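You operate a simulated robot arm through the tools that you are given. There is no shell and no other tool. Be economical: measure what you need, move in short steps, check, and stop when the job is done.

You are at the controls of a simulated two-armed robot. One attempt, no reset.

JOB
Pack the pale roll in the green lunch box with its divider fitted, and lock it.
Fine: hold the box still while the divider goes in; the roll goes in the wide side.

Only the result counts: the job must be done as asked and must still hold three seconds after the hand-in. Knocking over, shifting, dropping, spilling or breaking anything else fails it.

ROBOT AND FRAMES
Two 6-joint arms with two-finger parallel grippers on one trunk, on a base that drives. Base frame: it is fixed to the floor where the robot stands at the start and does not move with it; the origin is under the middle of the robot, x ahead of it, y to its left, z up. Readings come in m, rad, newtons and seconds.
The left shoulder is at the start at [0.06, 0.187, 1.197], the right one opposite. With the tool pointing down near the work surface each hand reaches from about 0.26 to 0.62 m from the robot's upright axis, wherever it stands, measured 20 degrees to its own side. Places, roughly: short divider (13x2x6 cm) [0.5, 0, 0.9]; slot of the lunch box [0.5, 0.2, 0.9]; white catch [0.4, 0.1, 1]; white lid [0.6, 0.3, 1]; wide side of the lunch box [0.5, 0.3, 0.9]. Payload 1.57 kg a hand.
Tool frame (each hand has its own): the origin (TCP) lies between the finger pads and is the grasp point; the fingertips stand 0.03 m ahead of it; z points along the fingers, y is the line along which they close. The gripper opens to 0.11 m. The fingers are 0.024 m wide and 0.012 m thick; the gripper's body (0.048 by 0.112 m) begins 0.078 m behind the TCP.
Orientation is that of the tool frame in the base frame, as a unit quaternion [w, x, y, z]. With the fingers straight down and closing along the base's y, the tool's x points along the base's -x, its y along +y and its z along -z.

CONTROLS
- The arms move only by the tool play_rows. It takes "left_rows", "right_rows" or both (then of equal length, played together; a hand with none holds still); each is a list that holds one entry, the list of rows, each a list of 7 numbers: the shift along the base's x, y, z in m, then the turn, a rotation vector about the base's x, y, z in rad, then the closure, from 0 (fully open) to 1 (shut). In form: [[[x, y, z, rx, ry, rz, gripper], ...]]. A call has 1 to 10 rows; each row shifts and turns the commanded pose from where the row before left it. Each row takes 0.2 s and may step no farther than 0.05 m and 0.15 rad from the row before; otherwise, or with a gripper value out of range, the whole call is refused. Where a pose cannot be reached the arm comes as near as it can. A force on the tool above 70 N (or 10 N above the force at the start of the call, whichever is more), or a blocked arm, ends the call early, and 0.2 s more pass. The fingers move at their own pace (about 0.153 m/s each) and stop on an object; they squeeze with about 33 N. The grip force told is the motor's: it shows also when the fingers shut on nothing. Time passes only in rows, and 0.2 s behind the last, so rows that do not move let the fingers close. The reply holds the time, the measured pose of the TCP, the force on the tool along the base axes, the opening and the grip force, in the units named above and with some noise, with the torque about the TCP (base axes, N m) and any sound that the robot's microphone picked up.
- Cameras (640 x 400 px; columns grow to the right, rows downward): "scene" is now at [0.0111, 0.0117, 1.7316]; the picture's right is [0.18, -0.98, 0.00], its down [-0.80, -0.14, -0.58] and it looks along [0.57, 0.10, -0.81] (base axes); focal length 274 px, centre (320, 200). "left" rides on the left gripper at [0.07, -0.016, -0.141] in its tool frame; the picture's right is [0.23, 0.97, 0.00], its down [-0.85, 0.20, -0.48] and it looks along [-0.47, 0.11, 0.88] (tool axes); focal length 222 px, centre (320, 200). "right" rides on the right gripper at [0.07, 0.016, -0.141] in its tool frame; the picture's right is [-0.23, 0.97, 0.00], its down [-0.86, -0.20, -0.48] and it looks along [-0.47, -0.11, 0.88] (tool axes); focal length 222 px, centre (320, 200). There is no depth. A picture from a camera that has moved, and an enlarged one, comes with that camera's place and axes in the base frame and with its lens.
- grab_frame(camera): a new picture of that camera. No time passes.
- lift_body(by): slides the trunk up (or, below 0, down) by that many m; the arms and the scene camera ride with it, the base frame stays. It gives what a move gives, with no picture.
- base_move(legs): drives the robot by 1 to 6 legs, each [ahead, left, turn to the left] in m, m and rad, along the robot's own axes; the way and the turn of a leg run together, so that a leg with both is an arc; at most 1.5 m and 3.142 rad a leg. The arms and the cameras ride along, it lands a little off, and it stops where it bumps. It gives what a move gives.
- pan_tilt(pan, tilt): turns the head with the scene camera to pan (to the left, within 1.501 rad either way) and tilt (down, from -0.506 to 1.204), counted from straight ahead of the robot. It gives what a move gives.
- enlarge(camera, box): a new picture of the part [left, top, right, bottom] of that camera's present view, enlarged. No time passes.
- hand_in(): hands the job in; it is judged then, once.

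Work in short steps. Places have to be worked out from the pictures, the camera data and where the tool is seen: move nearer, look again, correct. Check each grasp and each placing, and mend what went wrong. You have 120 turns and 100 pictures in all, those below and enlarged ones among them. Open the grippers and draw the arms clear of the work before you hand the job in, unless the task says otherwise; then end with one line.

The tools are called after ">>>" as name(argument=value, ...) on one line, values as JSON. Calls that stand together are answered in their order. play_rows: Moves the arms, as the interface text tells. Its arguments: {"type":"object","properties":{"left_rows":{"type":"array","items":{"type":"array","items":{"type":"array","items":{"type":"number"}}}},"right_rows":{"type":"array","items":{"type":"array","items":{"type":"array","items":{"type":"number"}}}}},"required":[]} The other tools are called the same way: lift_body (by) slides the trunk up or down; base_move (legs) drives the base; pan_tilt (pan, tilt) turns the head that bears the scene camera; grab_frame (camera) takes a picture; enlarge (camera, box) takes an enlarged picture of a part of a camera's view; hand_in () hands the job in.

At the start:

```text
t: 0.0
left_tcp_pos: [0.3846, 0.3503, 1.2609]
left_ee_rot: [0.0, 0.0, 1.0, 0.0]
left_ft_force: [-0.5, 0.1, 0.7]
left_wrist_torque: [-0.01, -0.01, 0.02]
left_width: 0.1098
left_grasp_force: 0.1
right_tcp_pos: [0.4458, -0.027, 1.2637]
right_ee_rot: [0.0, -0.001, 1.0, 0.0]
right_ft_force: [1.1, 1.0, 0.4]
right_wrist_torque: [-0.01, -0.02, -0.01]
right_width: 0.11
right_grasp_force: 0.1
trunk travel left (down, up): [-0.825, 0.165]
robot x, y, heading: [-0.0, -0.0008, 0.002]
head pan, tilt: [0.178, 0.951]
```

scene: 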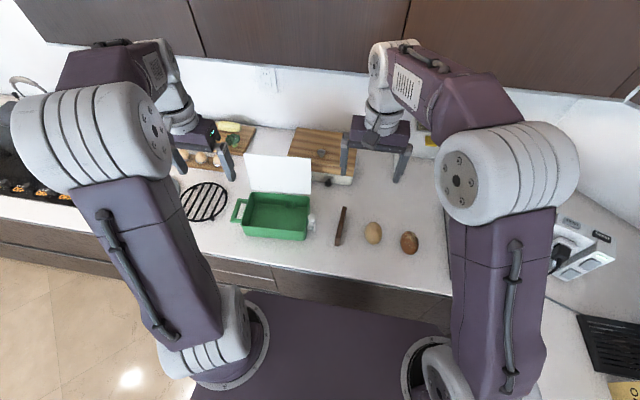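
right: 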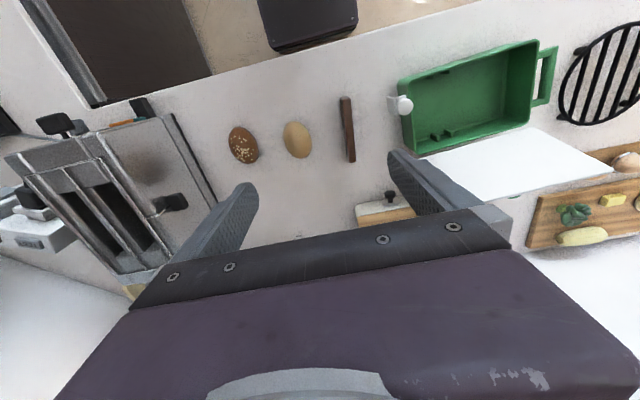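
left: 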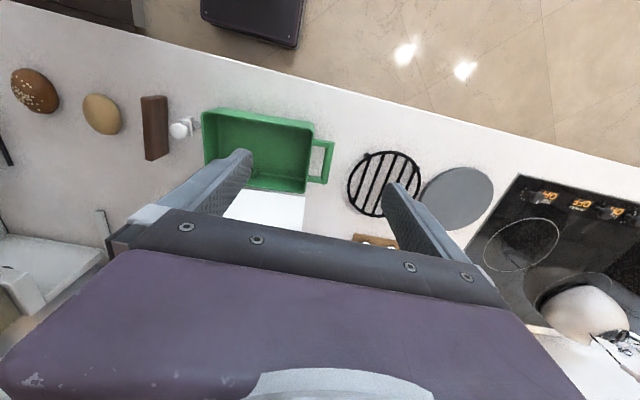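

The pictures show the green box with the lid open to the back, the brown divider standing right of it, and two rolls. I take enlarged views to measure them.

>>> enlarge(camera="scene", box=[220, 140, 440, 278])

>>> enlarge(camera="right", box=[220, 20, 580, 245])

>>> enlarge(camera="left", box=[80, 60, 360, 235])

```text
2.90 times, centred on (330, 209) of scene
camera zoom: at [0.0111, 0.0117, 1.7316], right [0.18, -0.98, 0.0], down [-0.8, -0.14, -0.58], along [0.57, 0.1, -0.81], focal length 793 px, centre (291, 174)
```

zoom: 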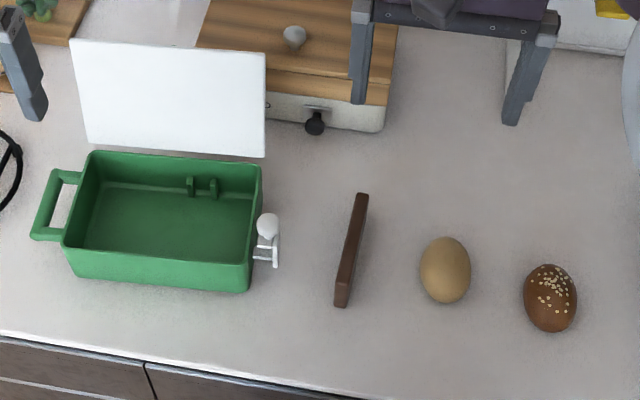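

```text
1.78 times, centred on (400, 132) of right
camera zoom: at [0.3742, -0.0096, 1.4055], right [0.23, 0.97, 0.0], down [0.86, -0.2, 0.48], along [0.47, -0.11, -0.88], focal length 395 px, centre (178, 320)
```

zoom: 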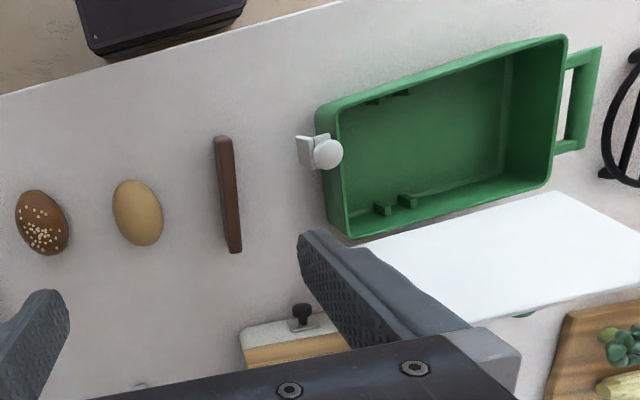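

```text
2.29 times, centred on (220, 148) of left
camera zoom: at [0.3157, 0.3336, 1.4021], right [-0.23, 0.97, 0.0], down [0.85, 0.2, 0.48], along [0.47, 0.11, -0.88], focal length 508 px, centre (549, 320)
```

zoom: 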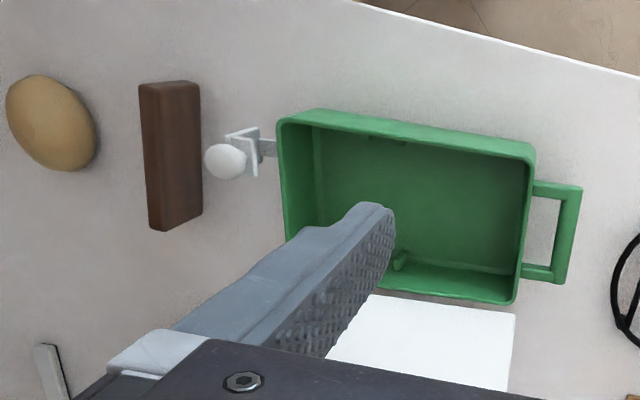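

The divider stands on its long edge at about (0.48, 0.026), almost along x. The box is about (0.39–0.55, 0.13–0.35), turned about +0.1 rad, with its slot near y 0.21. I drive 0.13 m left so that the right arm reaches the slot easily.

>>> base_move(legs=[[0, 0.13, 0]])

```text
t: 1.3
left_tcp_pos: [0.3857, 0.4782, 1.2614]
left_ee_rot: [0.0, 0.001, 1.0, 0.001]
left_ft_force: [-0.2, -0.1, 0.4]
left_wrist_torque: [0.0, -0.02, -0.05]
left_width: 0.1099
left_grasp_force: 0.1
right_tcp_pos: [0.445, 0.1006, 1.2644]
right_ee_rot: [0.0, 0.002, 1.0, 0.001]
right_ft_force: [-1.5, 0.1, -0.9]
right_wrist_torque: [0.05, -0.01, 0.03]
right_width: 0.11
right_grasp_force: 0.0
trunk travel left (down, up): [-0.825, 0.165]
robot x, y, heading: [0.002, 0.1318, -0.005]
head pan, tilt: [0.178, 0.951]
```

Both hands are now above the work. I look with all three cameras.

>>> grab_frame(camera="left")

>>> grab_frame(camera="right")

>>> grab_frame(camera="scene")

```text
93 pictures are left
camera left: at [0.3168, 0.4609, 1.4028], right [-0.22, 0.97, 0.0], down [0.86, 0.2, 0.48], along [0.47, 0.11, -0.88], focal length 222 px, centre (320, 200)
```

left: 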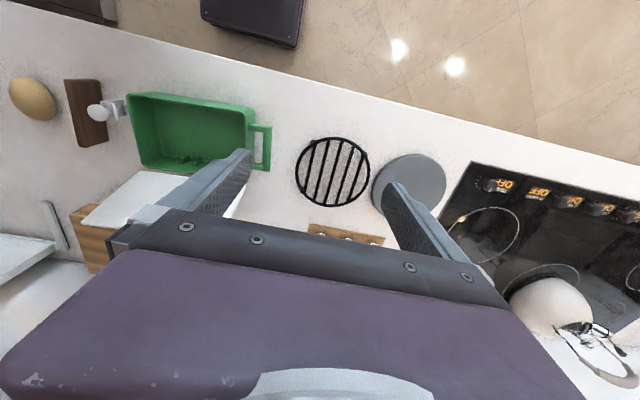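

```text
92 pictures are left
camera right: at [0.3743, 0.1175, 1.4055], right [0.23, 0.97, 0.0], down [0.85, -0.2, 0.48], along [0.47, -0.11, -0.88], focal length 222 px, centre (320, 200)
```

right: 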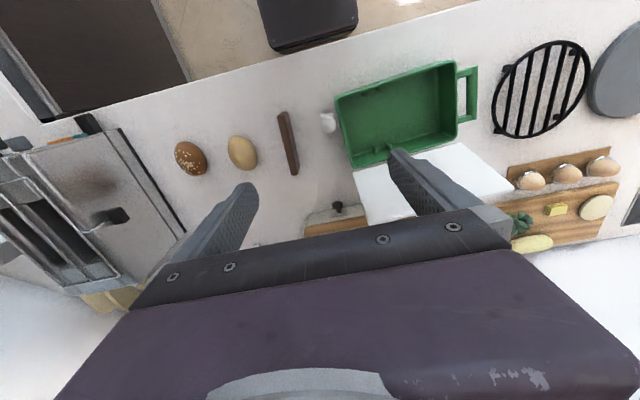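

```text
91 pictures are left
camera scene: at [0.0112, 0.1392, 1.7317], right [0.17, -0.98, 0.0], down [-0.8, -0.14, -0.58], along [0.57, 0.1, -0.81], focal length 274 px, centre (320, 200)
```

scene: 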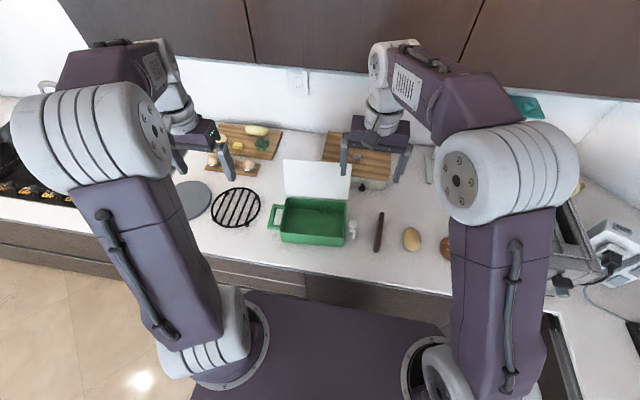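

I bring the right hand down above the divider and the left one near the handle for closer views.

>>> play_rows(right_rows=[[[0.008, -0.019, -0.045, 0, 0, 0, 0.2], [0.008, -0.019, -0.045, 0, 0, 0, 0.2], [0.008, -0.019, -0.045, 0, 0, 0, 0.2], [0.009, -0.018, -0.04, 0, 0, 0, 0.2]]], left_rows=[[[0.0, 0, -0.035, 0, 0, 0, 0], [0.0, 0, -0.035, 0, 0, 0, 0], [0.0, 0, -0.035, 0, 0, 0, 0], [0.0, 0, -0.025, 0, 0, 0, 0]]])

>>> grab_frame(camera="right")

>>> grab_frame(camera="left")

>>> enlarge(camera="scene", box=[250, 150, 430, 262])

```text
t: 2.3
left_tcp_pos: [0.3864, 0.4793, 1.1297]
left_ee_rot: [0.0, 0.001, 1.0, 0.001]
left_ft_force: [0.3, -0.9, 0.2]
left_wrist_torque: [0.05, 0.02, -0.03]
left_width: 0.1101
left_grasp_force: 0.1
right_tcp_pos: [0.4783, 0.0254, 1.0857]
right_ee_rot: [-0.001, 0.002, 1.0, -0.001]
right_ft_force: [0.1, -0.4, -1.0]
right_wrist_torque: [-0.01, 0.02, -0.01]
right_width: 0.0879
right_grasp_force: 0.0
trunk travel left (down, up): [-0.825, 0.165]
robot x, y, heading: [-0.0006, 0.1303, -0.004]
head pan, tilt: [0.178, 0.951]
```

```text
90 pictures are left
camera right: at [0.408, 0.0422, 1.228], right [0.23, 0.97, 0.0], down [0.85, -0.2, 0.48], along [0.46, -0.11, -0.88], focal length 222 px, centre (320, 200)
```

right: 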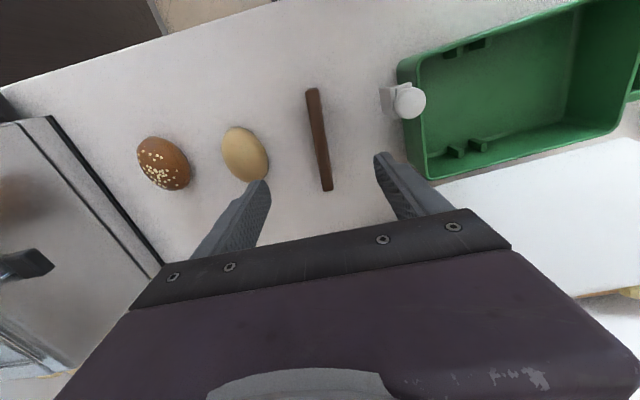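

```text
89 pictures are left
camera left: at [0.3186, 0.4623, 1.2707], right [-0.22, 0.97, 0.0], down [0.86, 0.2, 0.48], along [0.47, 0.11, -0.88], focal length 222 px, centre (320, 200)
```

left: 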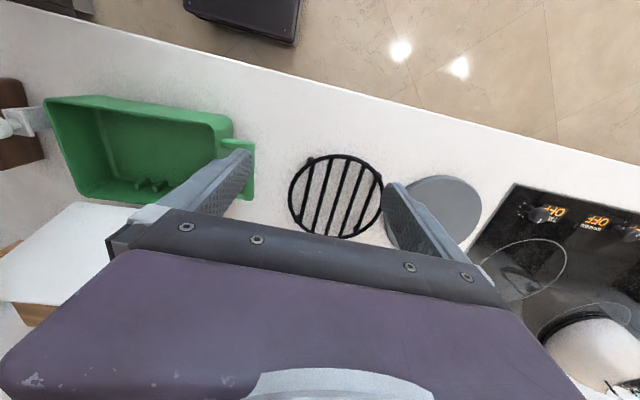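

```text
3.56 times, centred on (340, 206) of scene
camera zoom: at [0.0135, 0.1416, 1.7317], right [0.17, -0.98, 0.0], down [-0.8, -0.14, -0.58], along [0.57, 0.1, -0.82], focal length 973 px, centre (249, 179)
```

zoom: 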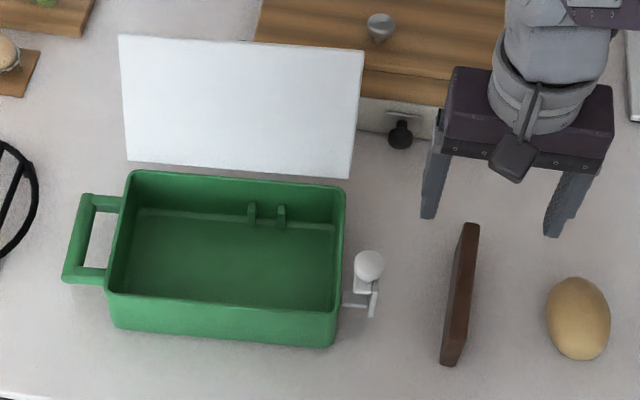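

The divider centre comes out at about (0.477, 0.026) with yaw −0.09. The slot centre is about (0.473, 0.204) with yaw +0.09, and the handle bar is near (0.47, 0.386). I bring both hands nearer.

>>> play_rows(right_rows=[[[0, 0, -0.03, 0, 0, -0.045, 0.3], [0, 0, -0.03, 0, 0, -0.044, 0.4], [0, 0, -0.02, 0, 0, 0, 0.4], [0, 0, 0, 0, 0, 0, 0.4]]], left_rows=[[[0.02, -0.023, -0.02, 0, 0, 0.03, 0.3], [0.02, -0.023, -0.02, 0, 0, 0.03, 0.3], [0.02, -0.023, -0.02, 0, 0, 0.03, 0.3], [0.02, -0.023, -0.01, 0, 0, 0, 0.3]]])

>>> grab_frame(camera="right")

>>> grab_frame(camera="left")

```text
t: 3.3
left_tcp_pos: [0.4656, 0.3868, 1.0624]
left_ee_rot: [-0.001, -0.045, 0.999, 0.001]
left_ft_force: [0.2, -1.0, -0.4]
left_wrist_torque: [0.0, 0.02, -0.01]
left_width: 0.0769
left_grasp_force: 0.0
right_tcp_pos: [0.477, 0.027, 1.0102]
right_ee_rot: [-0.001, 0.046, 0.999, 0.001]
right_ft_force: [-0.4, 0.8, 0.2]
right_wrist_torque: [0.02, 0.02, -0.02]
right_width: 0.066
right_grasp_force: 0.0
trunk travel left (down, up): [-0.825, 0.165]
robot x, y, heading: [-0.0007, 0.1327, -0.002]
head pan, tilt: [0.178, 0.951]
```

```text
87 pictures are left
camera right: at [0.4086, 0.0501, 1.151], right [0.32, 0.95, 0.0], down [0.83, -0.28, 0.48], along [0.45, -0.15, -0.88], focal length 222 px, centre (320, 200)
```

right: 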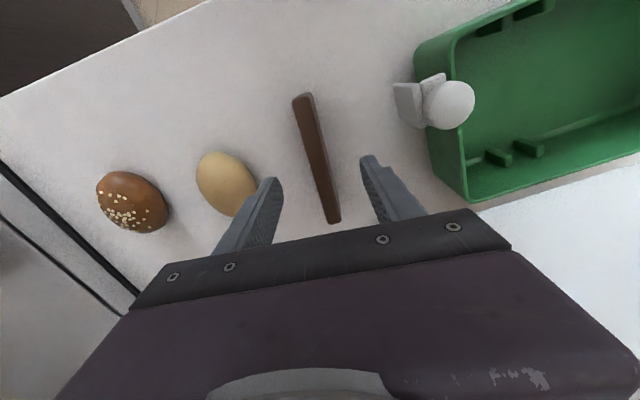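

```text
86 pictures are left
camera left: at [0.3997, 0.364, 1.2024], right [-0.31, 0.95, 0.0], down [0.83, 0.27, 0.48], along [0.46, 0.15, -0.88], focal length 222 px, centre (320, 200)
```

left: 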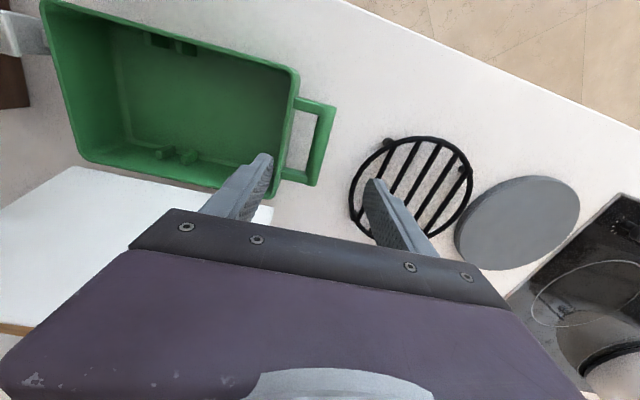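

The divider lies between the right fingers and the handle bar sits right under the left TCP, at (0.465, 0.386). I lower both hands, still open.

>>> play_rows(right_rows=[[[0, 0.001, -0.02, 0, 0, 0, 0.45], [0, 0, -0.02, 0, 0, 0, 0.45], [-0.002, 0, -0.02, 0, 0, 0, 0.45], [0, 0, 0, 0, 0, 0, 0.45]]], left_rows=[[[0, 0, -0.025, 0, 0, 0, 0.7], [0, 0, -0.025, 0, 0, 0, 0.7], [0, 0, 0, 0, 0, 0, 0.7], [0, 0, 0, 0, 0, 0, 0.7]]])

>>> grab_frame(camera="right")

>>> grab_frame(camera="left")

```text
t: 4.3
left_tcp_pos: [0.4658, 0.3878, 1.0114]
left_ee_rot: [0.001, -0.044, 0.999, 0.0]
left_ft_force: [1.3, -0.1, 0.4]
left_wrist_torque: [0.0, -0.02, 0.01]
left_width: 0.0333
left_grasp_force: 0.0
right_tcp_pos: [0.4756, 0.0286, 0.9497]
right_ee_rot: [-0.001, 0.046, 0.999, 0.0]
right_ft_force: [1.1, 0.5, -0.4]
right_wrist_torque: [0.02, -0.02, -0.01]
right_width: 0.0601
right_grasp_force: 0.0
trunk travel left (down, up): [-0.825, 0.165]
robot x, y, heading: [0.0001, 0.1323, -0.003]
head pan, tilt: [0.178, 0.951]
```

```text
85 pictures are left
camera right: at [0.406, 0.052, 1.0908], right [0.32, 0.95, 0.0], down [0.83, -0.28, 0.48], along [0.45, -0.15, -0.88], focal length 222 px, centre (320, 200)
```

right: 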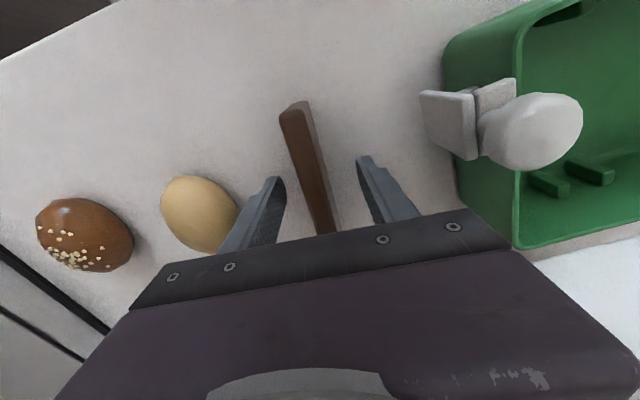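

```text
84 pictures are left
camera left: at [0.3976, 0.3644, 1.1522], right [-0.31, 0.95, 0.0], down [0.83, 0.27, 0.48], along [0.46, 0.15, -0.88], focal length 222 px, centre (320, 200)
```

left: 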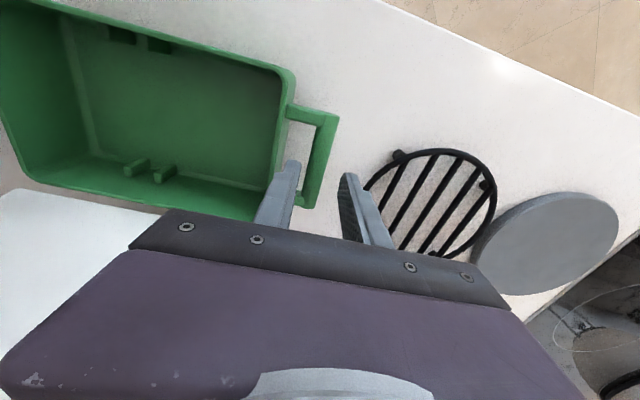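

Everything lines up. I close the right hand on the divider and lower the left fingers around the handle bar.

>>> play_rows(right_rows=[[[0, 0, 0, 0, 0, 0, 1], [0, 0, 0, 0, 0, 0, 1], [0, 0, 0, 0, 0, 0, 1], [0, 0, 0, 0, 0, 0, 1]]], left_rows=[[[-0.002, -0.002, -0.02, 0, 0, 0, 0.7], [0, 0, -0.02, 0, 0, 0, 0.7], [0, 0, -0.02, 0, 0, 0, 0.7], [0, 0, 0, 0, 0, 0, 0.7]]])

>>> grab_frame(camera="left")

```text
t: 5.3
left_tcp_pos: [0.4636, 0.3857, 0.9518]
left_ee_rot: [-0.001, -0.043, 0.999, 0.0]
left_ft_force: [0.7, 0.2, -0.4]
left_wrist_torque: [0.01, 0.02, 0.03]
left_width: 0.0328
left_grasp_force: 0.1
right_tcp_pos: [0.4752, 0.0281, 0.9506]
right_ee_rot: [-0.001, 0.045, 0.999, 0.0]
right_ft_force: [0.0, 0.2, 0.8]
right_wrist_torque: [0.04, 0.07, -0.03]
right_width: 0.0154
right_grasp_force: 31.0
trunk travel left (down, up): [-0.825, 0.165]
robot x, y, heading: [0.0005, 0.1302, -0.009]
head pan, tilt: [0.178, 0.951]
```

```text
83 pictures are left
camera left: at [0.396, 0.3628, 1.0922], right [-0.31, 0.95, 0.0], down [0.83, 0.27, 0.48], along [0.46, 0.15, -0.88], focal length 222 px, centre (320, 200)
```

left: 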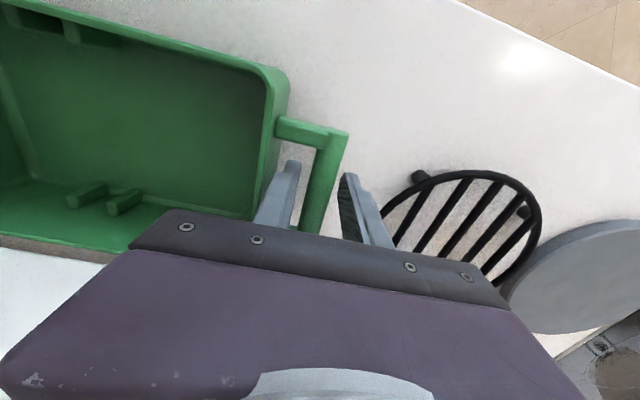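

The divider is gripped (15 mm, 31 N) and the handle bar is between the left fingers. I close the left hand and lift the divider straight up.

>>> play_rows(right_rows=[[[0, 0, 0, 0, 0, 0, 1], [0, 0, 0, 0, 0, 0, 1], [0, 0, 0.04, 0, 0, 0, 1], [0, 0, 0.04, 0, 0, 0, 1], [0, 0, 0.04, 0, 0, 0, 1]]], left_rows=[[[0, 0, 0, 0, 0, 0, 1], [0, 0, 0, 0, 0, 0, 1], [0, 0, 0, 0, 0, 0, 1], [0, 0, 0, 0, 0, 0, 1], [0, 0, 0, 0, 0, 0, 1]]])

>>> grab_frame(camera="right")

>>> enlarge(camera="scene", box=[250, 150, 430, 262])

```text
t: 6.5
left_tcp_pos: [0.4627, 0.3854, 0.9515]
left_ee_rot: [0.002, -0.045, 0.999, 0.0]
left_ft_force: [-0.3, -2.0, -0.3]
left_wrist_torque: [-0.03, -0.1, -0.3]
left_width: 0.0171
left_grasp_force: 32.4
right_tcp_pos: [0.4736, 0.0275, 1.0704]
right_ee_rot: [0.0, 0.046, 0.999, 0.0]
right_ft_force: [0.3, 0.0, -1.7]
right_wrist_torque: [0.0, 0.0, 0.0]
right_width: 0.0155
right_grasp_force: 31.4
trunk travel left (down, up): [-0.825, 0.165]
robot x, y, heading: [-0.0012, 0.1299, 0.002]
head pan, tilt: [0.178, 0.951]
```

```text
82 pictures are left
camera right: at [0.405, 0.0508, 1.2108], right [0.32, 0.95, 0.0], down [0.83, -0.28, 0.48], along [0.45, -0.15, -0.88], focal length 222 px, centre (320, 200)
```

right: 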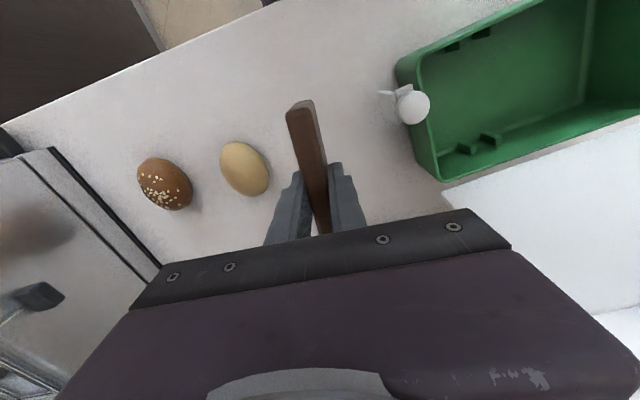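

```text
3.56 times, centred on (340, 206) of scene
camera zoom: at [0.011, 0.1425, 1.7315], right [0.17, -0.98, 0.0], down [-0.8, -0.14, -0.58], along [0.57, 0.1, -0.81], focal length 973 px, centre (249, 179)
```

zoom: 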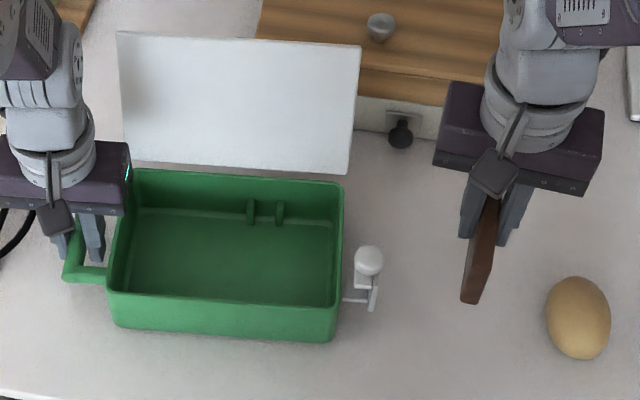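

The box didn't move and is held; the divider is up with its lower edge at about 1.02. The catch knob's top is at about 1.03, so I raise it further, then carry it over the slot and turn it +0.18.

>>> play_rows(right_rows=[[[0, 0, 0.035, 0, 0, 0, 1], [0, 0.035, 0.01, 0, 0, 0.036, 1], [0, 0.036, 0, 0, 0, 0.036, 1], [0, 0.036, 0, 0, 0, 0.036, 1], [0, 0.036, 0, 0, 0, 0.036, 1], [0, 0.036, 0, 0, 0, 0.036, 1], [0, 0, 0, 0, 0, 0, 1]]])

>>> grab_frame(camera="right")

>>> enlarge(camera="scene", box=[250, 150, 430, 262])

>>> grab_frame(camera="left")

```text
t: 8.1
left_tcp_pos: [0.4629, 0.386, 0.9518]
left_ee_rot: [0.0, -0.044, 0.999, 0.0]
left_ft_force: [0.8, 2.1, 1.4]
left_wrist_torque: [0.05, 0.08, 0.48]
left_width: 0.0172
left_grasp_force: 32.3
right_tcp_pos: [0.4764, 0.208, 1.1128]
right_ee_rot: [0.0, -0.044, 0.999, 0.001]
right_ft_force: [0.0, -0.3, -1.5]
right_wrist_torque: [-0.02, 0.01, -0.02]
right_width: 0.0155
right_grasp_force: 30.8
trunk travel left (down, up): [-0.825, 0.165]
robot x, y, heading: [0.0016, 0.1308, -0.006]
head pan, tilt: [0.178, 0.951]
```

```text
80 pictures are left
camera right: at [0.4045, 0.2189, 1.2545], right [0.14, 0.99, 0.0], down [0.87, -0.12, 0.48], along [0.47, -0.07, -0.88], focal length 222 px, centre (320, 200)
```

right: 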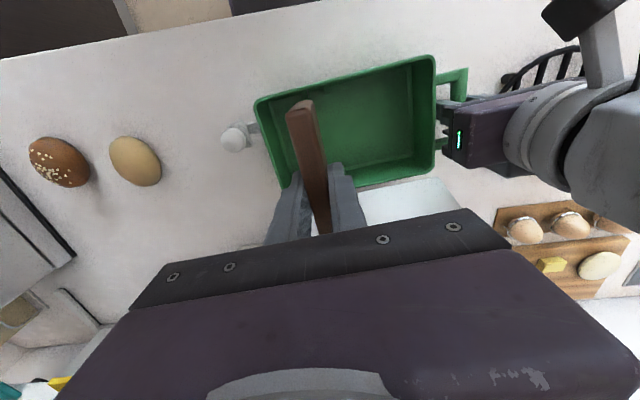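

```text
3.56 times, centred on (340, 206) of scene
camera zoom: at [0.0115, 0.1423, 1.7316], right [0.17, -0.98, 0.0], down [-0.8, -0.14, -0.58], along [0.57, 0.1, -0.81], focal length 973 px, centre (249, 179)
```

zoom: 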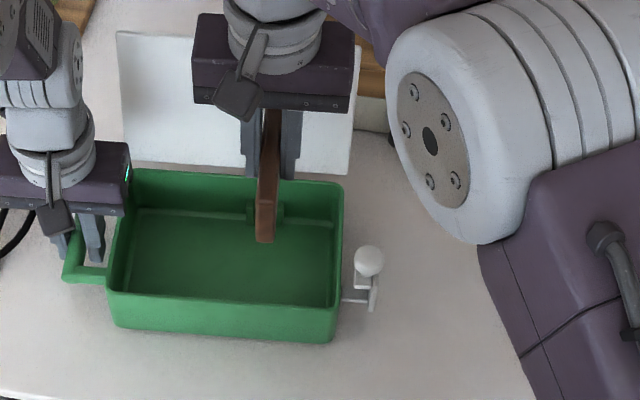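

```text
78 pictures are left
camera left: at [0.3961, 0.3628, 1.0924], right [-0.31, 0.95, 0.0], down [0.83, 0.27, 0.48], along [0.46, 0.15, -0.88], focal length 222 px, centre (320, 200)
```

left: 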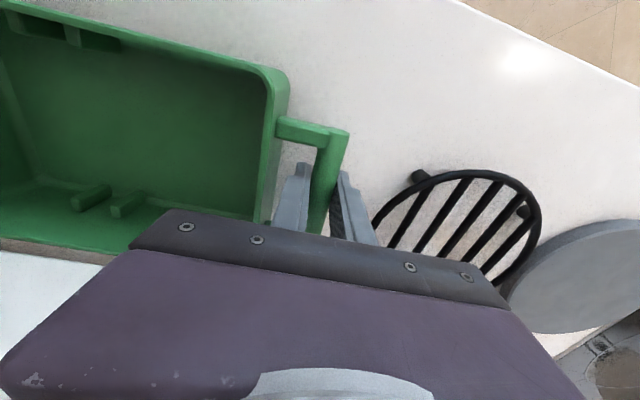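

From the left camera the back slot lies at (0.540, 0.220) and the front one at (0.425, 0.206), so its centre is about (0.480, 0.212) with yaw 0.09–0.1. I shift slightly and lower to just above the rim to check.

>>> play_rows(right_rows=[[[0.001, 0.004, -0.025, 0, 0, 0, 1], [0.001, 0, -0.025, 0, 0, 0, 1], [0, 0, -0.02, 0, 0, 0, 1], [0, 0, 0, 0, 0, 0, 1]]])

>>> grab_frame(camera="right")

>>> grab_frame(camera="left")

>>> enlarge(camera="scene", box=[270, 180, 370, 242])

```text
t: 9.1
left_tcp_pos: [0.4632, 0.3852, 0.9513]
left_ee_rot: [0.0, -0.043, 0.999, 0.0]
left_ft_force: [0.6, 1.1, 0.8]
left_wrist_torque: [0.04, -0.02, 0.5]
left_width: 0.0173
left_grasp_force: 32.5
right_tcp_pos: [0.4777, 0.2106, 1.0441]
right_ee_rot: [0.0, -0.043, 0.999, 0.0]
right_ft_force: [-0.5, -0.1, -1.1]
right_wrist_torque: [0.0, 0.02, 0.04]
right_width: 0.0153
right_grasp_force: 31.5
trunk travel left (down, up): [-0.825, 0.165]
robot x, y, heading: [0.0031, 0.1338, -0.005]
head pan, tilt: [0.178, 0.951]
```

```text
77 pictures are left
camera right: at [0.4054, 0.2231, 1.1849], right [0.14, 0.99, 0.0], down [0.87, -0.12, 0.48], along [0.47, -0.07, -0.88], focal length 222 px, centre (320, 200)
```

right: 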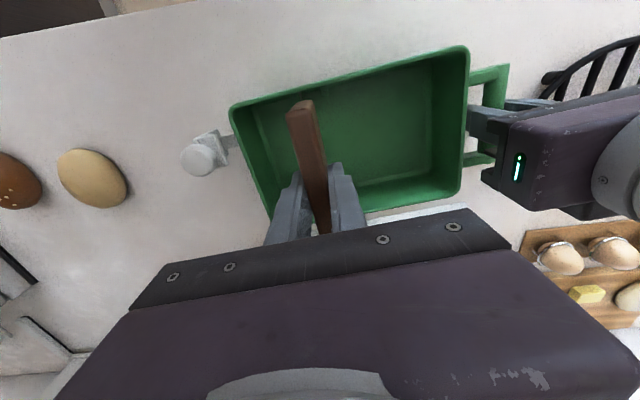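

```text
76 pictures are left
camera left: at [0.3961, 0.3628, 1.0924], right [-0.31, 0.95, 0.0], down [0.83, 0.27, 0.48], along [0.46, 0.15, -0.88], focal length 222 px, centre (320, 200)
```

left: 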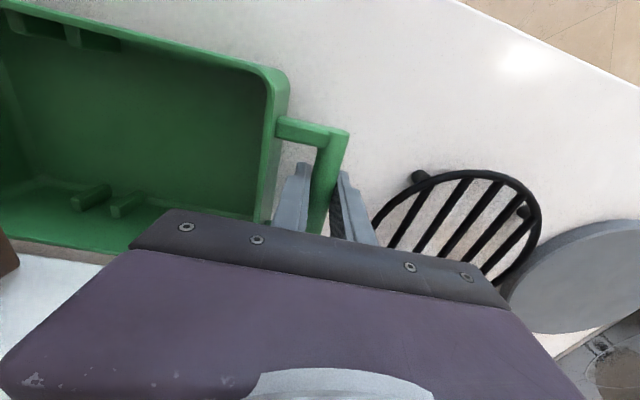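

```text
6.40 times, centred on (320, 211) of scene
camera zoom: at [0.0114, 0.1425, 1.7316], right [0.17, -0.98, 0.0], down [-0.8, -0.14, -0.58], along [0.57, 0.1, -0.81], focal length 1751 px, centre (320, 130)
```

zoom: 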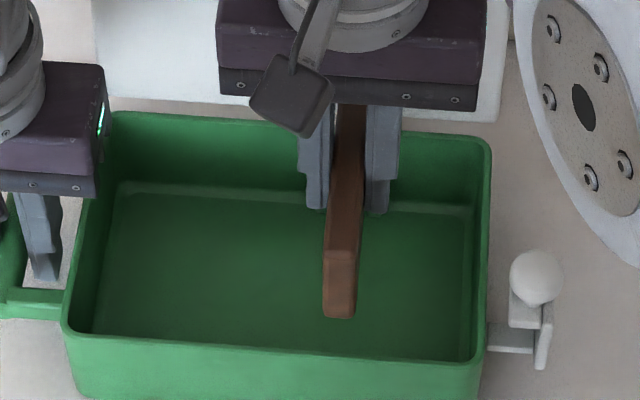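

The divider sits nicely within the walls in the scene view. I lower it to just above the rib tops (lower edge about 0.95) and check again.

>>> play_rows(right_rows=[[[-0.001, 0.001, -0.015, 0, 0, 0, 1], [0, 0, -0.015, 0, 0, 0, 1], [0, 0, -0.01, 0, 0, 0, 1], [0, 0, 0, 0, 0, 0, 1]]])

>>> grab_frame(camera="right")

>>> enlarge(camera="left", box=[0, 0, 320, 260])

>>> enlarge(camera="scene", box=[270, 180, 370, 242])

```text
t: 10.1
left_tcp_pos: [0.4622, 0.386, 0.9514]
left_ee_rot: [0.0, -0.044, 0.999, 0.0]
left_ft_force: [1.0, -1.1, 0.4]
left_wrist_torque: [-0.04, -0.06, -0.25]
left_width: 0.017
left_grasp_force: 32.5
right_tcp_pos: [0.4777, 0.2116, 1.0054]
right_ee_rot: [-0.001, -0.043, 0.999, 0.0]
right_ft_force: [-0.6, 0.2, -0.4]
right_wrist_torque: [-0.03, 0.0, 0.04]
right_width: 0.0153
right_grasp_force: 31.4
trunk travel left (down, up): [-0.825, 0.165]
robot x, y, heading: [0.0031, 0.1317, -0.0]
head pan, tilt: [0.178, 0.951]
```

```text
74 pictures are left
camera right: at [0.4054, 0.2234, 1.1459], right [0.14, 0.99, 0.0], down [0.87, -0.12, 0.48], along [0.47, -0.07, -0.88], focal length 222 px, centre (320, 200)
```

right: 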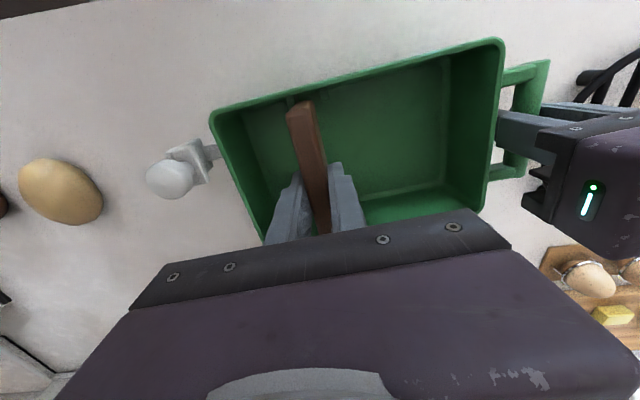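

```text
1.54 times, centred on (160, 130) of left
camera zoom: at [0.396, 0.3628, 1.0924], right [-0.31, 0.95, 0.0], down [0.83, 0.27, 0.48], along [0.46, 0.15, -0.88], focal length 342 px, centre (566, 308)
```

zoom: 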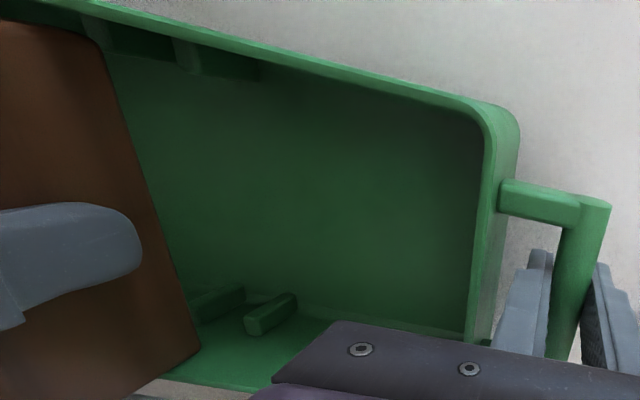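

```text
6.40 times, centred on (320, 211) of scene
camera zoom: at [0.0114, 0.1424, 1.7316], right [0.17, -0.98, 0.0], down [-0.8, -0.14, -0.58], along [0.57, 0.1, -0.81], focal length 1751 px, centre (320, 130)
```

zoom: 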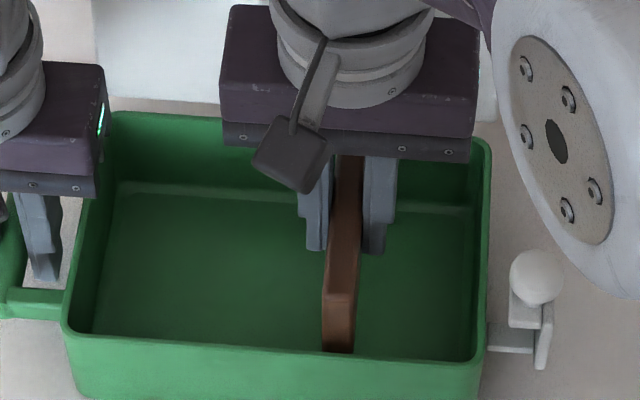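

The divider is nearly over the slot. I zoom in on the ribs to set the final lateral correction.

>>> enlarge(camera="left", box=[70, 170, 170, 233])

>>> enlarge(camera="left", box=[0, 0, 160, 100])

```text
6.35 times, centred on (120, 202) of left
camera zoom: at [0.396, 0.3628, 1.0924], right [-0.31, 0.95, 0.0], down [0.83, 0.27, 0.48], along [0.46, 0.15, -0.88], focal length 1410 px, centre (1590, 190)
```

zoom: 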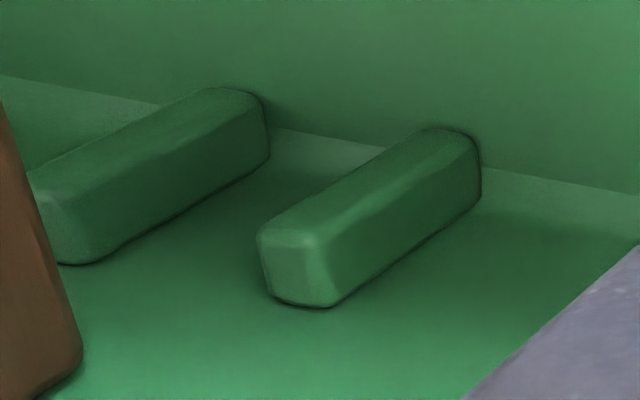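

```text
4.00 times, centred on (80, 50) of left
camera zoom: at [0.396, 0.3628, 1.0924], right [-0.31, 0.95, 0.0], down [0.83, 0.27, 0.48], along [0.46, 0.15, -0.88], focal length 888 px, centre (1280, 800)
```

zoom: 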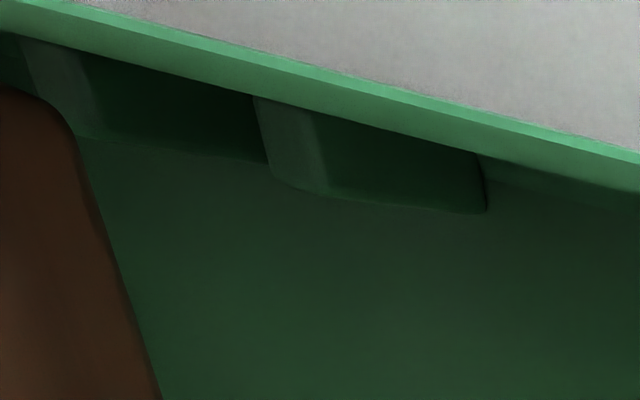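

The ribs now measure well. The slot centreline runs from (0.426, 0.2075) to (0.548, 0.2187) and is about 22 mm wide, and the divider is within 1–2 mm of it but slightly too far back. I correct by −4 mm in x, +1 mm in y and a little yaw, then lower into the slot.

>>> play_rows(right_rows=[[[-0.004, 0.001, 0, 0, 0, 0.012, 1], [0, 0, -0.01, 0, 0, 0, 1], [0, 0, -0.01, 0, 0, 0, 1], [0, 0, -0.01, 0, 0, 0, 1], [0, 0, -0.008, 0, 0, 0, 1], [0, 0, 0, 0, 0, 0, 1]]])

>>> enlarge(camera="left", box=[0, 0, 320, 260])

>>> enlarge(camera="scene", box=[270, 180, 370, 242])

```text
t: 11.5
left_tcp_pos: [0.4627, 0.3851, 0.951]
left_ee_rot: [0.0, -0.043, 0.999, 0.0]
left_ft_force: [0.7, -3.3, 2.5]
left_wrist_torque: [-0.02, -0.12, -0.51]
left_width: 0.0172
left_grasp_force: 32.0
right_tcp_pos: [0.4747, 0.2128, 0.9665]
right_ee_rot: [0.0, -0.05, 0.999, 0.0]
right_ft_force: [0.5, 1.0, 0.0]
right_wrist_torque: [-0.01, -0.01, -0.04]
right_width: 0.0155
right_grasp_force: 31.4
trunk travel left (down, up): [-0.825, 0.165]
robot x, y, heading: [-0.0027, 0.1329, -0.006]
head pan, tilt: [0.178, 0.951]
```

```text
1.54 times, centred on (160, 130) of left
camera zoom: at [0.396, 0.3628, 1.0924], right [-0.31, 0.95, 0.0], down [0.83, 0.27, 0.48], along [0.46, 0.15, -0.88], focal length 342 px, centre (566, 308)
```

zoom: 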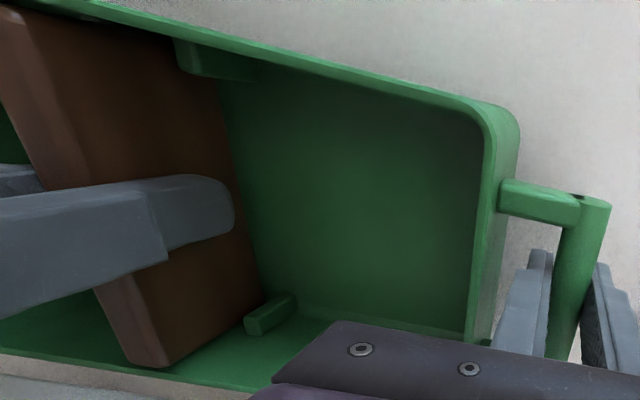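

```text
6.40 times, centred on (320, 211) of scene
camera zoom: at [0.0113, 0.1424, 1.7316], right [0.17, -0.98, 0.0], down [-0.8, -0.14, -0.58], along [0.57, 0.1, -0.81], focal length 1751 px, centre (320, 130)
```

zoom: 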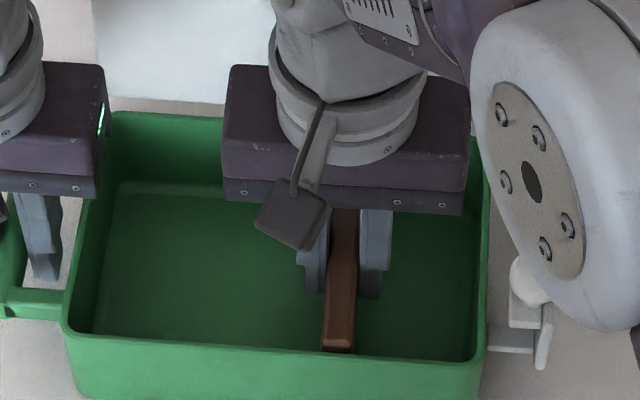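

The divider is going in between the ribs without force. I lower it to the floor of the box.

>>> play_rows(right_rows=[[[0, 0, -0.005, 0, 0, 0, 1], [0, 0, -0.004, 0, 0, 0, 1], [0, 0, -0.003, 0, 0, 0, 1], [0, 0, 0, 0, 0, 0, 1]]])

>>> enlarge(camera="left", box=[0, 0, 320, 260])

```text
t: 12.5
left_tcp_pos: [0.461, 0.3848, 0.9517]
left_ee_rot: [0.001, -0.044, 0.999, 0.0]
left_ft_force: [2.5, 3.0, -3.6]
left_wrist_torque: [0.1, -0.8, 0.81]
left_width: 0.0173
left_grasp_force: 32.1
right_tcp_pos: [0.4744, 0.2147, 0.9557]
right_ee_rot: [0.002, -0.05, 0.999, 0.001]
right_ft_force: [0.6, -3.5, 30.5]
right_wrist_torque: [-0.16, -0.07, -0.01]
right_width: 0.0155
right_grasp_force: 31.3
trunk travel left (down, up): [-0.825, 0.165]
robot x, y, heading: [-0.002, 0.1314, -0.004]
head pan, tilt: [0.178, 0.951]
```

```text
1.54 times, centred on (160, 130) of left
camera zoom: at [0.3942, 0.3628, 1.0931], right [-0.31, 0.95, 0.0], down [0.83, 0.27, 0.48], along [0.46, 0.15, -0.88], focal length 342 px, centre (566, 308)
```

zoom: 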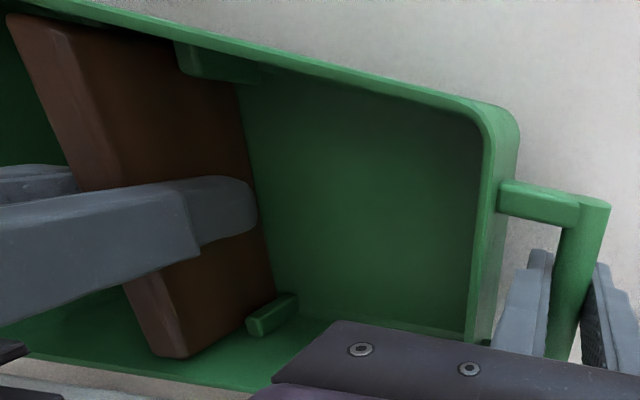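

It touches the floor with 30 N and stands between both rib pairs. I ease off, open a little and withdraw upward.

>>> play_rows(right_rows=[[[0, 0, 0.001, 0, 0, 0, 0.7], [0, 0, 0, 0, 0, 0, 0.6], [0, 0, 0, 0, 0, 0, 0.6], [0, 0, 0.03, 0, 0, 0, 0.6], [0, 0, 0.04, 0, 0, 0, 0.6], [0, 0, 0.05, 0, 0, 0, 0.6], [0, 0, 0.04, 0, 0, 0, 0.5]]])

>>> grab_frame(camera="right")

>>> enlarge(camera="left", box=[0, 0, 320, 260])

>>> enlarge(camera="scene", box=[270, 180, 370, 242])

```text
t: 14.1
left_tcp_pos: [0.4607, 0.3851, 0.9522]
left_ee_rot: [0.0, -0.044, 0.999, 0.001]
left_ft_force: [-2.6, -1.3, 0.3]
left_wrist_torque: [-0.01, -0.09, -0.53]
left_width: 0.0172
left_grasp_force: 32.0
right_tcp_pos: [0.4724, 0.2146, 1.1138]
right_ee_rot: [-0.001, -0.051, 0.999, 0.0]
right_ft_force: [-0.1, 0.2, -0.5]
right_wrist_torque: [-0.03, -0.03, -0.03]
right_width: 0.0549
right_grasp_force: 0.1
trunk travel left (down, up): [-0.825, 0.165]
robot x, y, heading: [0.0001, 0.1261, -0.002]
head pan, tilt: [0.178, 0.951]
```

```text
66 pictures are left
camera right: at [0.401, 0.2252, 1.2553], right [0.13, 0.99, 0.0], down [0.87, -0.11, 0.48], along [0.47, -0.06, -0.88], focal length 222 px, centre (320, 200)
```

right: 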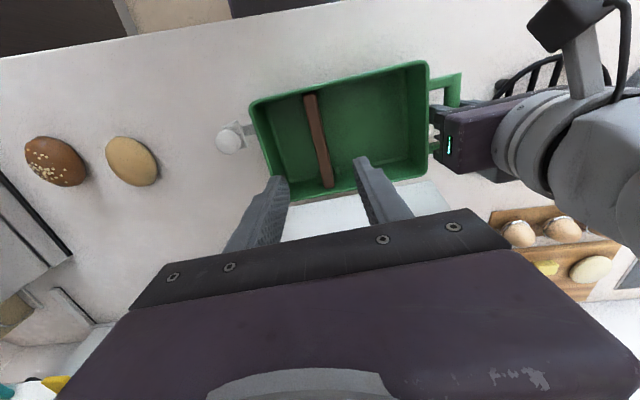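

```text
1.54 times, centred on (160, 130) of left
camera zoom: at [0.3956, 0.3627, 1.0924], right [-0.31, 0.95, 0.0], down [0.83, 0.27, 0.48], along [0.46, 0.15, -0.88], focal length 342 px, centre (566, 308)
```

zoom: 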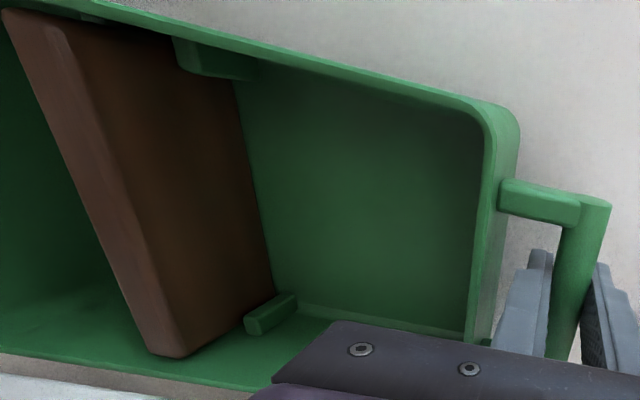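

```text
6.40 times, centred on (320, 211) of scene
camera zoom: at [0.0108, 0.1424, 1.7316], right [0.17, -0.98, 0.0], down [-0.8, -0.14, -0.58], along [0.57, 0.1, -0.81], focal length 1751 px, centre (320, 130)
```

zoom: 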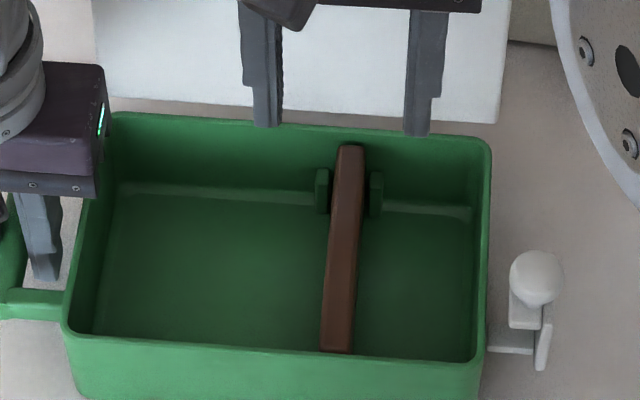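

The divider stands fitted between the ribs. Next I release the handle and withdraw the left hand, while the right hand goes above the pale roll at about (0.474, −0.083).

>>> play_rows(right_rows=[[[0, -0.043, 0, 0, 0, -0.03, 0.3], [0, -0.043, 0, 0, 0, -0.03, 0.1], [0, -0.043, 0, 0, 0, -0.03, 0], [0, -0.043, 0, 0, 0, -0.03, 0], [0, -0.043, 0, 0, 0, -0.03, 0], [0, -0.043, -0.01, 0, 0, -0.03, 0], [0, -0.04, -0.02, 0, 0, 0, 0], [0, 0, -0.03, 0, 0, 0, 0]]], left_rows=[[[0, 0, 0, 0, 0, 0, 0.7], [0, 0, 0, 0, 0, 0, 0.7], [0, 0, 0.03, 0, 0, 0, 0.7], [0, 0, 0.04, 0, 0, 0, 0.7], [0, 0, 0.04, 0, 0, 0, 0.7], [-0.01, 0.03, 0.04, 0, 0, 0, 0.5], [-0.02, 0.04, 0.02, 0, 0, 0, 0.4], [0, 0, 0, 0, 0, 0, 0.4]]])

>>> grab_frame(camera="right")

>>> grab_frame(camera="scene")

```text
refused: row 6 steps farther than a row can; nothing moved
```

```text
63 pictures are left
camera right: at [0.401, 0.2252, 1.2553], right [0.13, 0.99, 0.0], down [0.87, -0.11, 0.48], along [0.47, -0.06, -0.88], focal length 222 px, centre (320, 200)
```

right: 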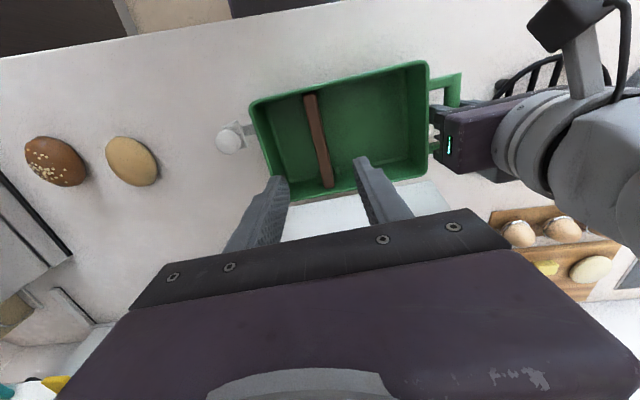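

```text
62 pictures are left
camera scene: at [0.0108, 0.1424, 1.7316], right [0.17, -0.98, 0.0], down [-0.8, -0.14, -0.58], along [0.57, 0.1, -0.81], focal length 274 px, centre (320, 200)
```

scene: 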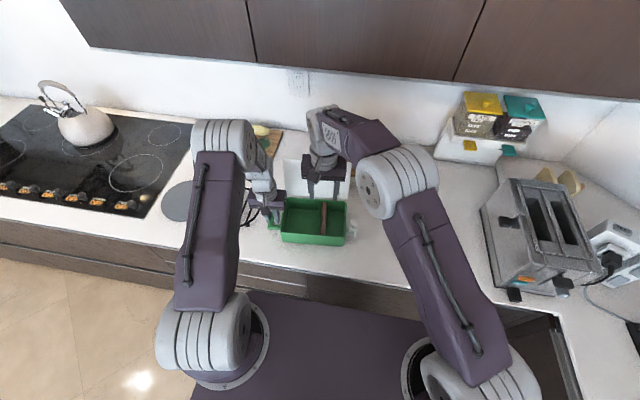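

The call was refused because one step was too long, so I repeat it with shorter steps.

>>> play_rows(right_rows=[[[0, -0.043, 0, 0, 0, -0.03, 0.3], [0, -0.043, 0, 0, 0, -0.03, 0.1], [0, -0.043, 0, 0, 0, -0.03, 0], [0, -0.043, 0, 0, 0, -0.03, 0], [0, -0.043, 0, 0, 0, -0.03, 0], [0, -0.043, -0.01, 0, 0, -0.03, 0], [0, -0.04, -0.02, 0, 0, 0, 0], [0, 0, -0.03, 0, 0, 0, 0]]], left_rows=[[[0, 0, 0, 0, 0, 0, 0.7], [0, 0, 0, 0, 0, 0, 0.7], [0, 0, 0.03, 0, 0, 0, 0.7], [0, 0, 0.04, 0, 0, 0, 0.7], [0, 0, 0.04, 0, 0, 0, 0.7], [-0.01, 0.02, 0.04, 0, 0, 0, 0.5], [-0.02, 0.03, 0.02, 0, 0, 0, 0.4], [0, 0, 0, 0, 0, 0, 0.4]]])

>>> grab_frame(camera="right")

>>> grab_frame(camera="scene")

```text
t: 15.9
left_tcp_pos: [0.4326, 0.4347, 1.1216]
left_ee_rot: [-0.001, -0.044, 0.999, 0.0]
left_ft_force: [1.0, -0.9, -0.9]
left_wrist_torque: [-0.02, 0.03, 0.01]
left_width: 0.066
left_grasp_force: 0.1
right_tcp_pos: [0.4714, -0.0856, 1.0558]
right_ee_rot: [0.0, 0.04, 0.999, 0.0]
right_ft_force: [0.4, -0.3, -0.4]
right_wrist_torque: [0.02, 0.01, 0.02]
right_width: 0.11
right_grasp_force: 0.1
trunk travel left (down, up): [-0.825, 0.165]
robot x, y, heading: [-0.0001, 0.1303, -0.003]
head pan, tilt: [0.178, 0.951]
```

```text
61 pictures are left
camera right: at [0.4036, -0.0637, 1.1972], right [0.3, 0.95, 0.0], down [0.84, -0.27, 0.48], along [0.46, -0.15, -0.88], focal length 222 px, centre (320, 200)
```

right: 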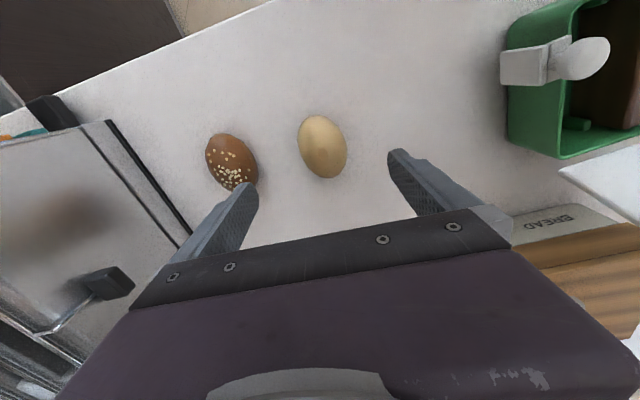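

```text
60 pictures are left
camera scene: at [0.0134, 0.1421, 1.7316], right [0.17, -0.98, 0.0], down [-0.8, -0.14, -0.58], along [0.57, 0.1, -0.82], focal length 274 px, centre (320, 200)
```

scene: 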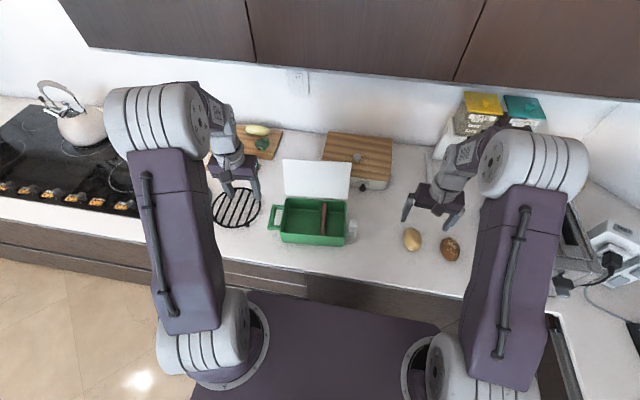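

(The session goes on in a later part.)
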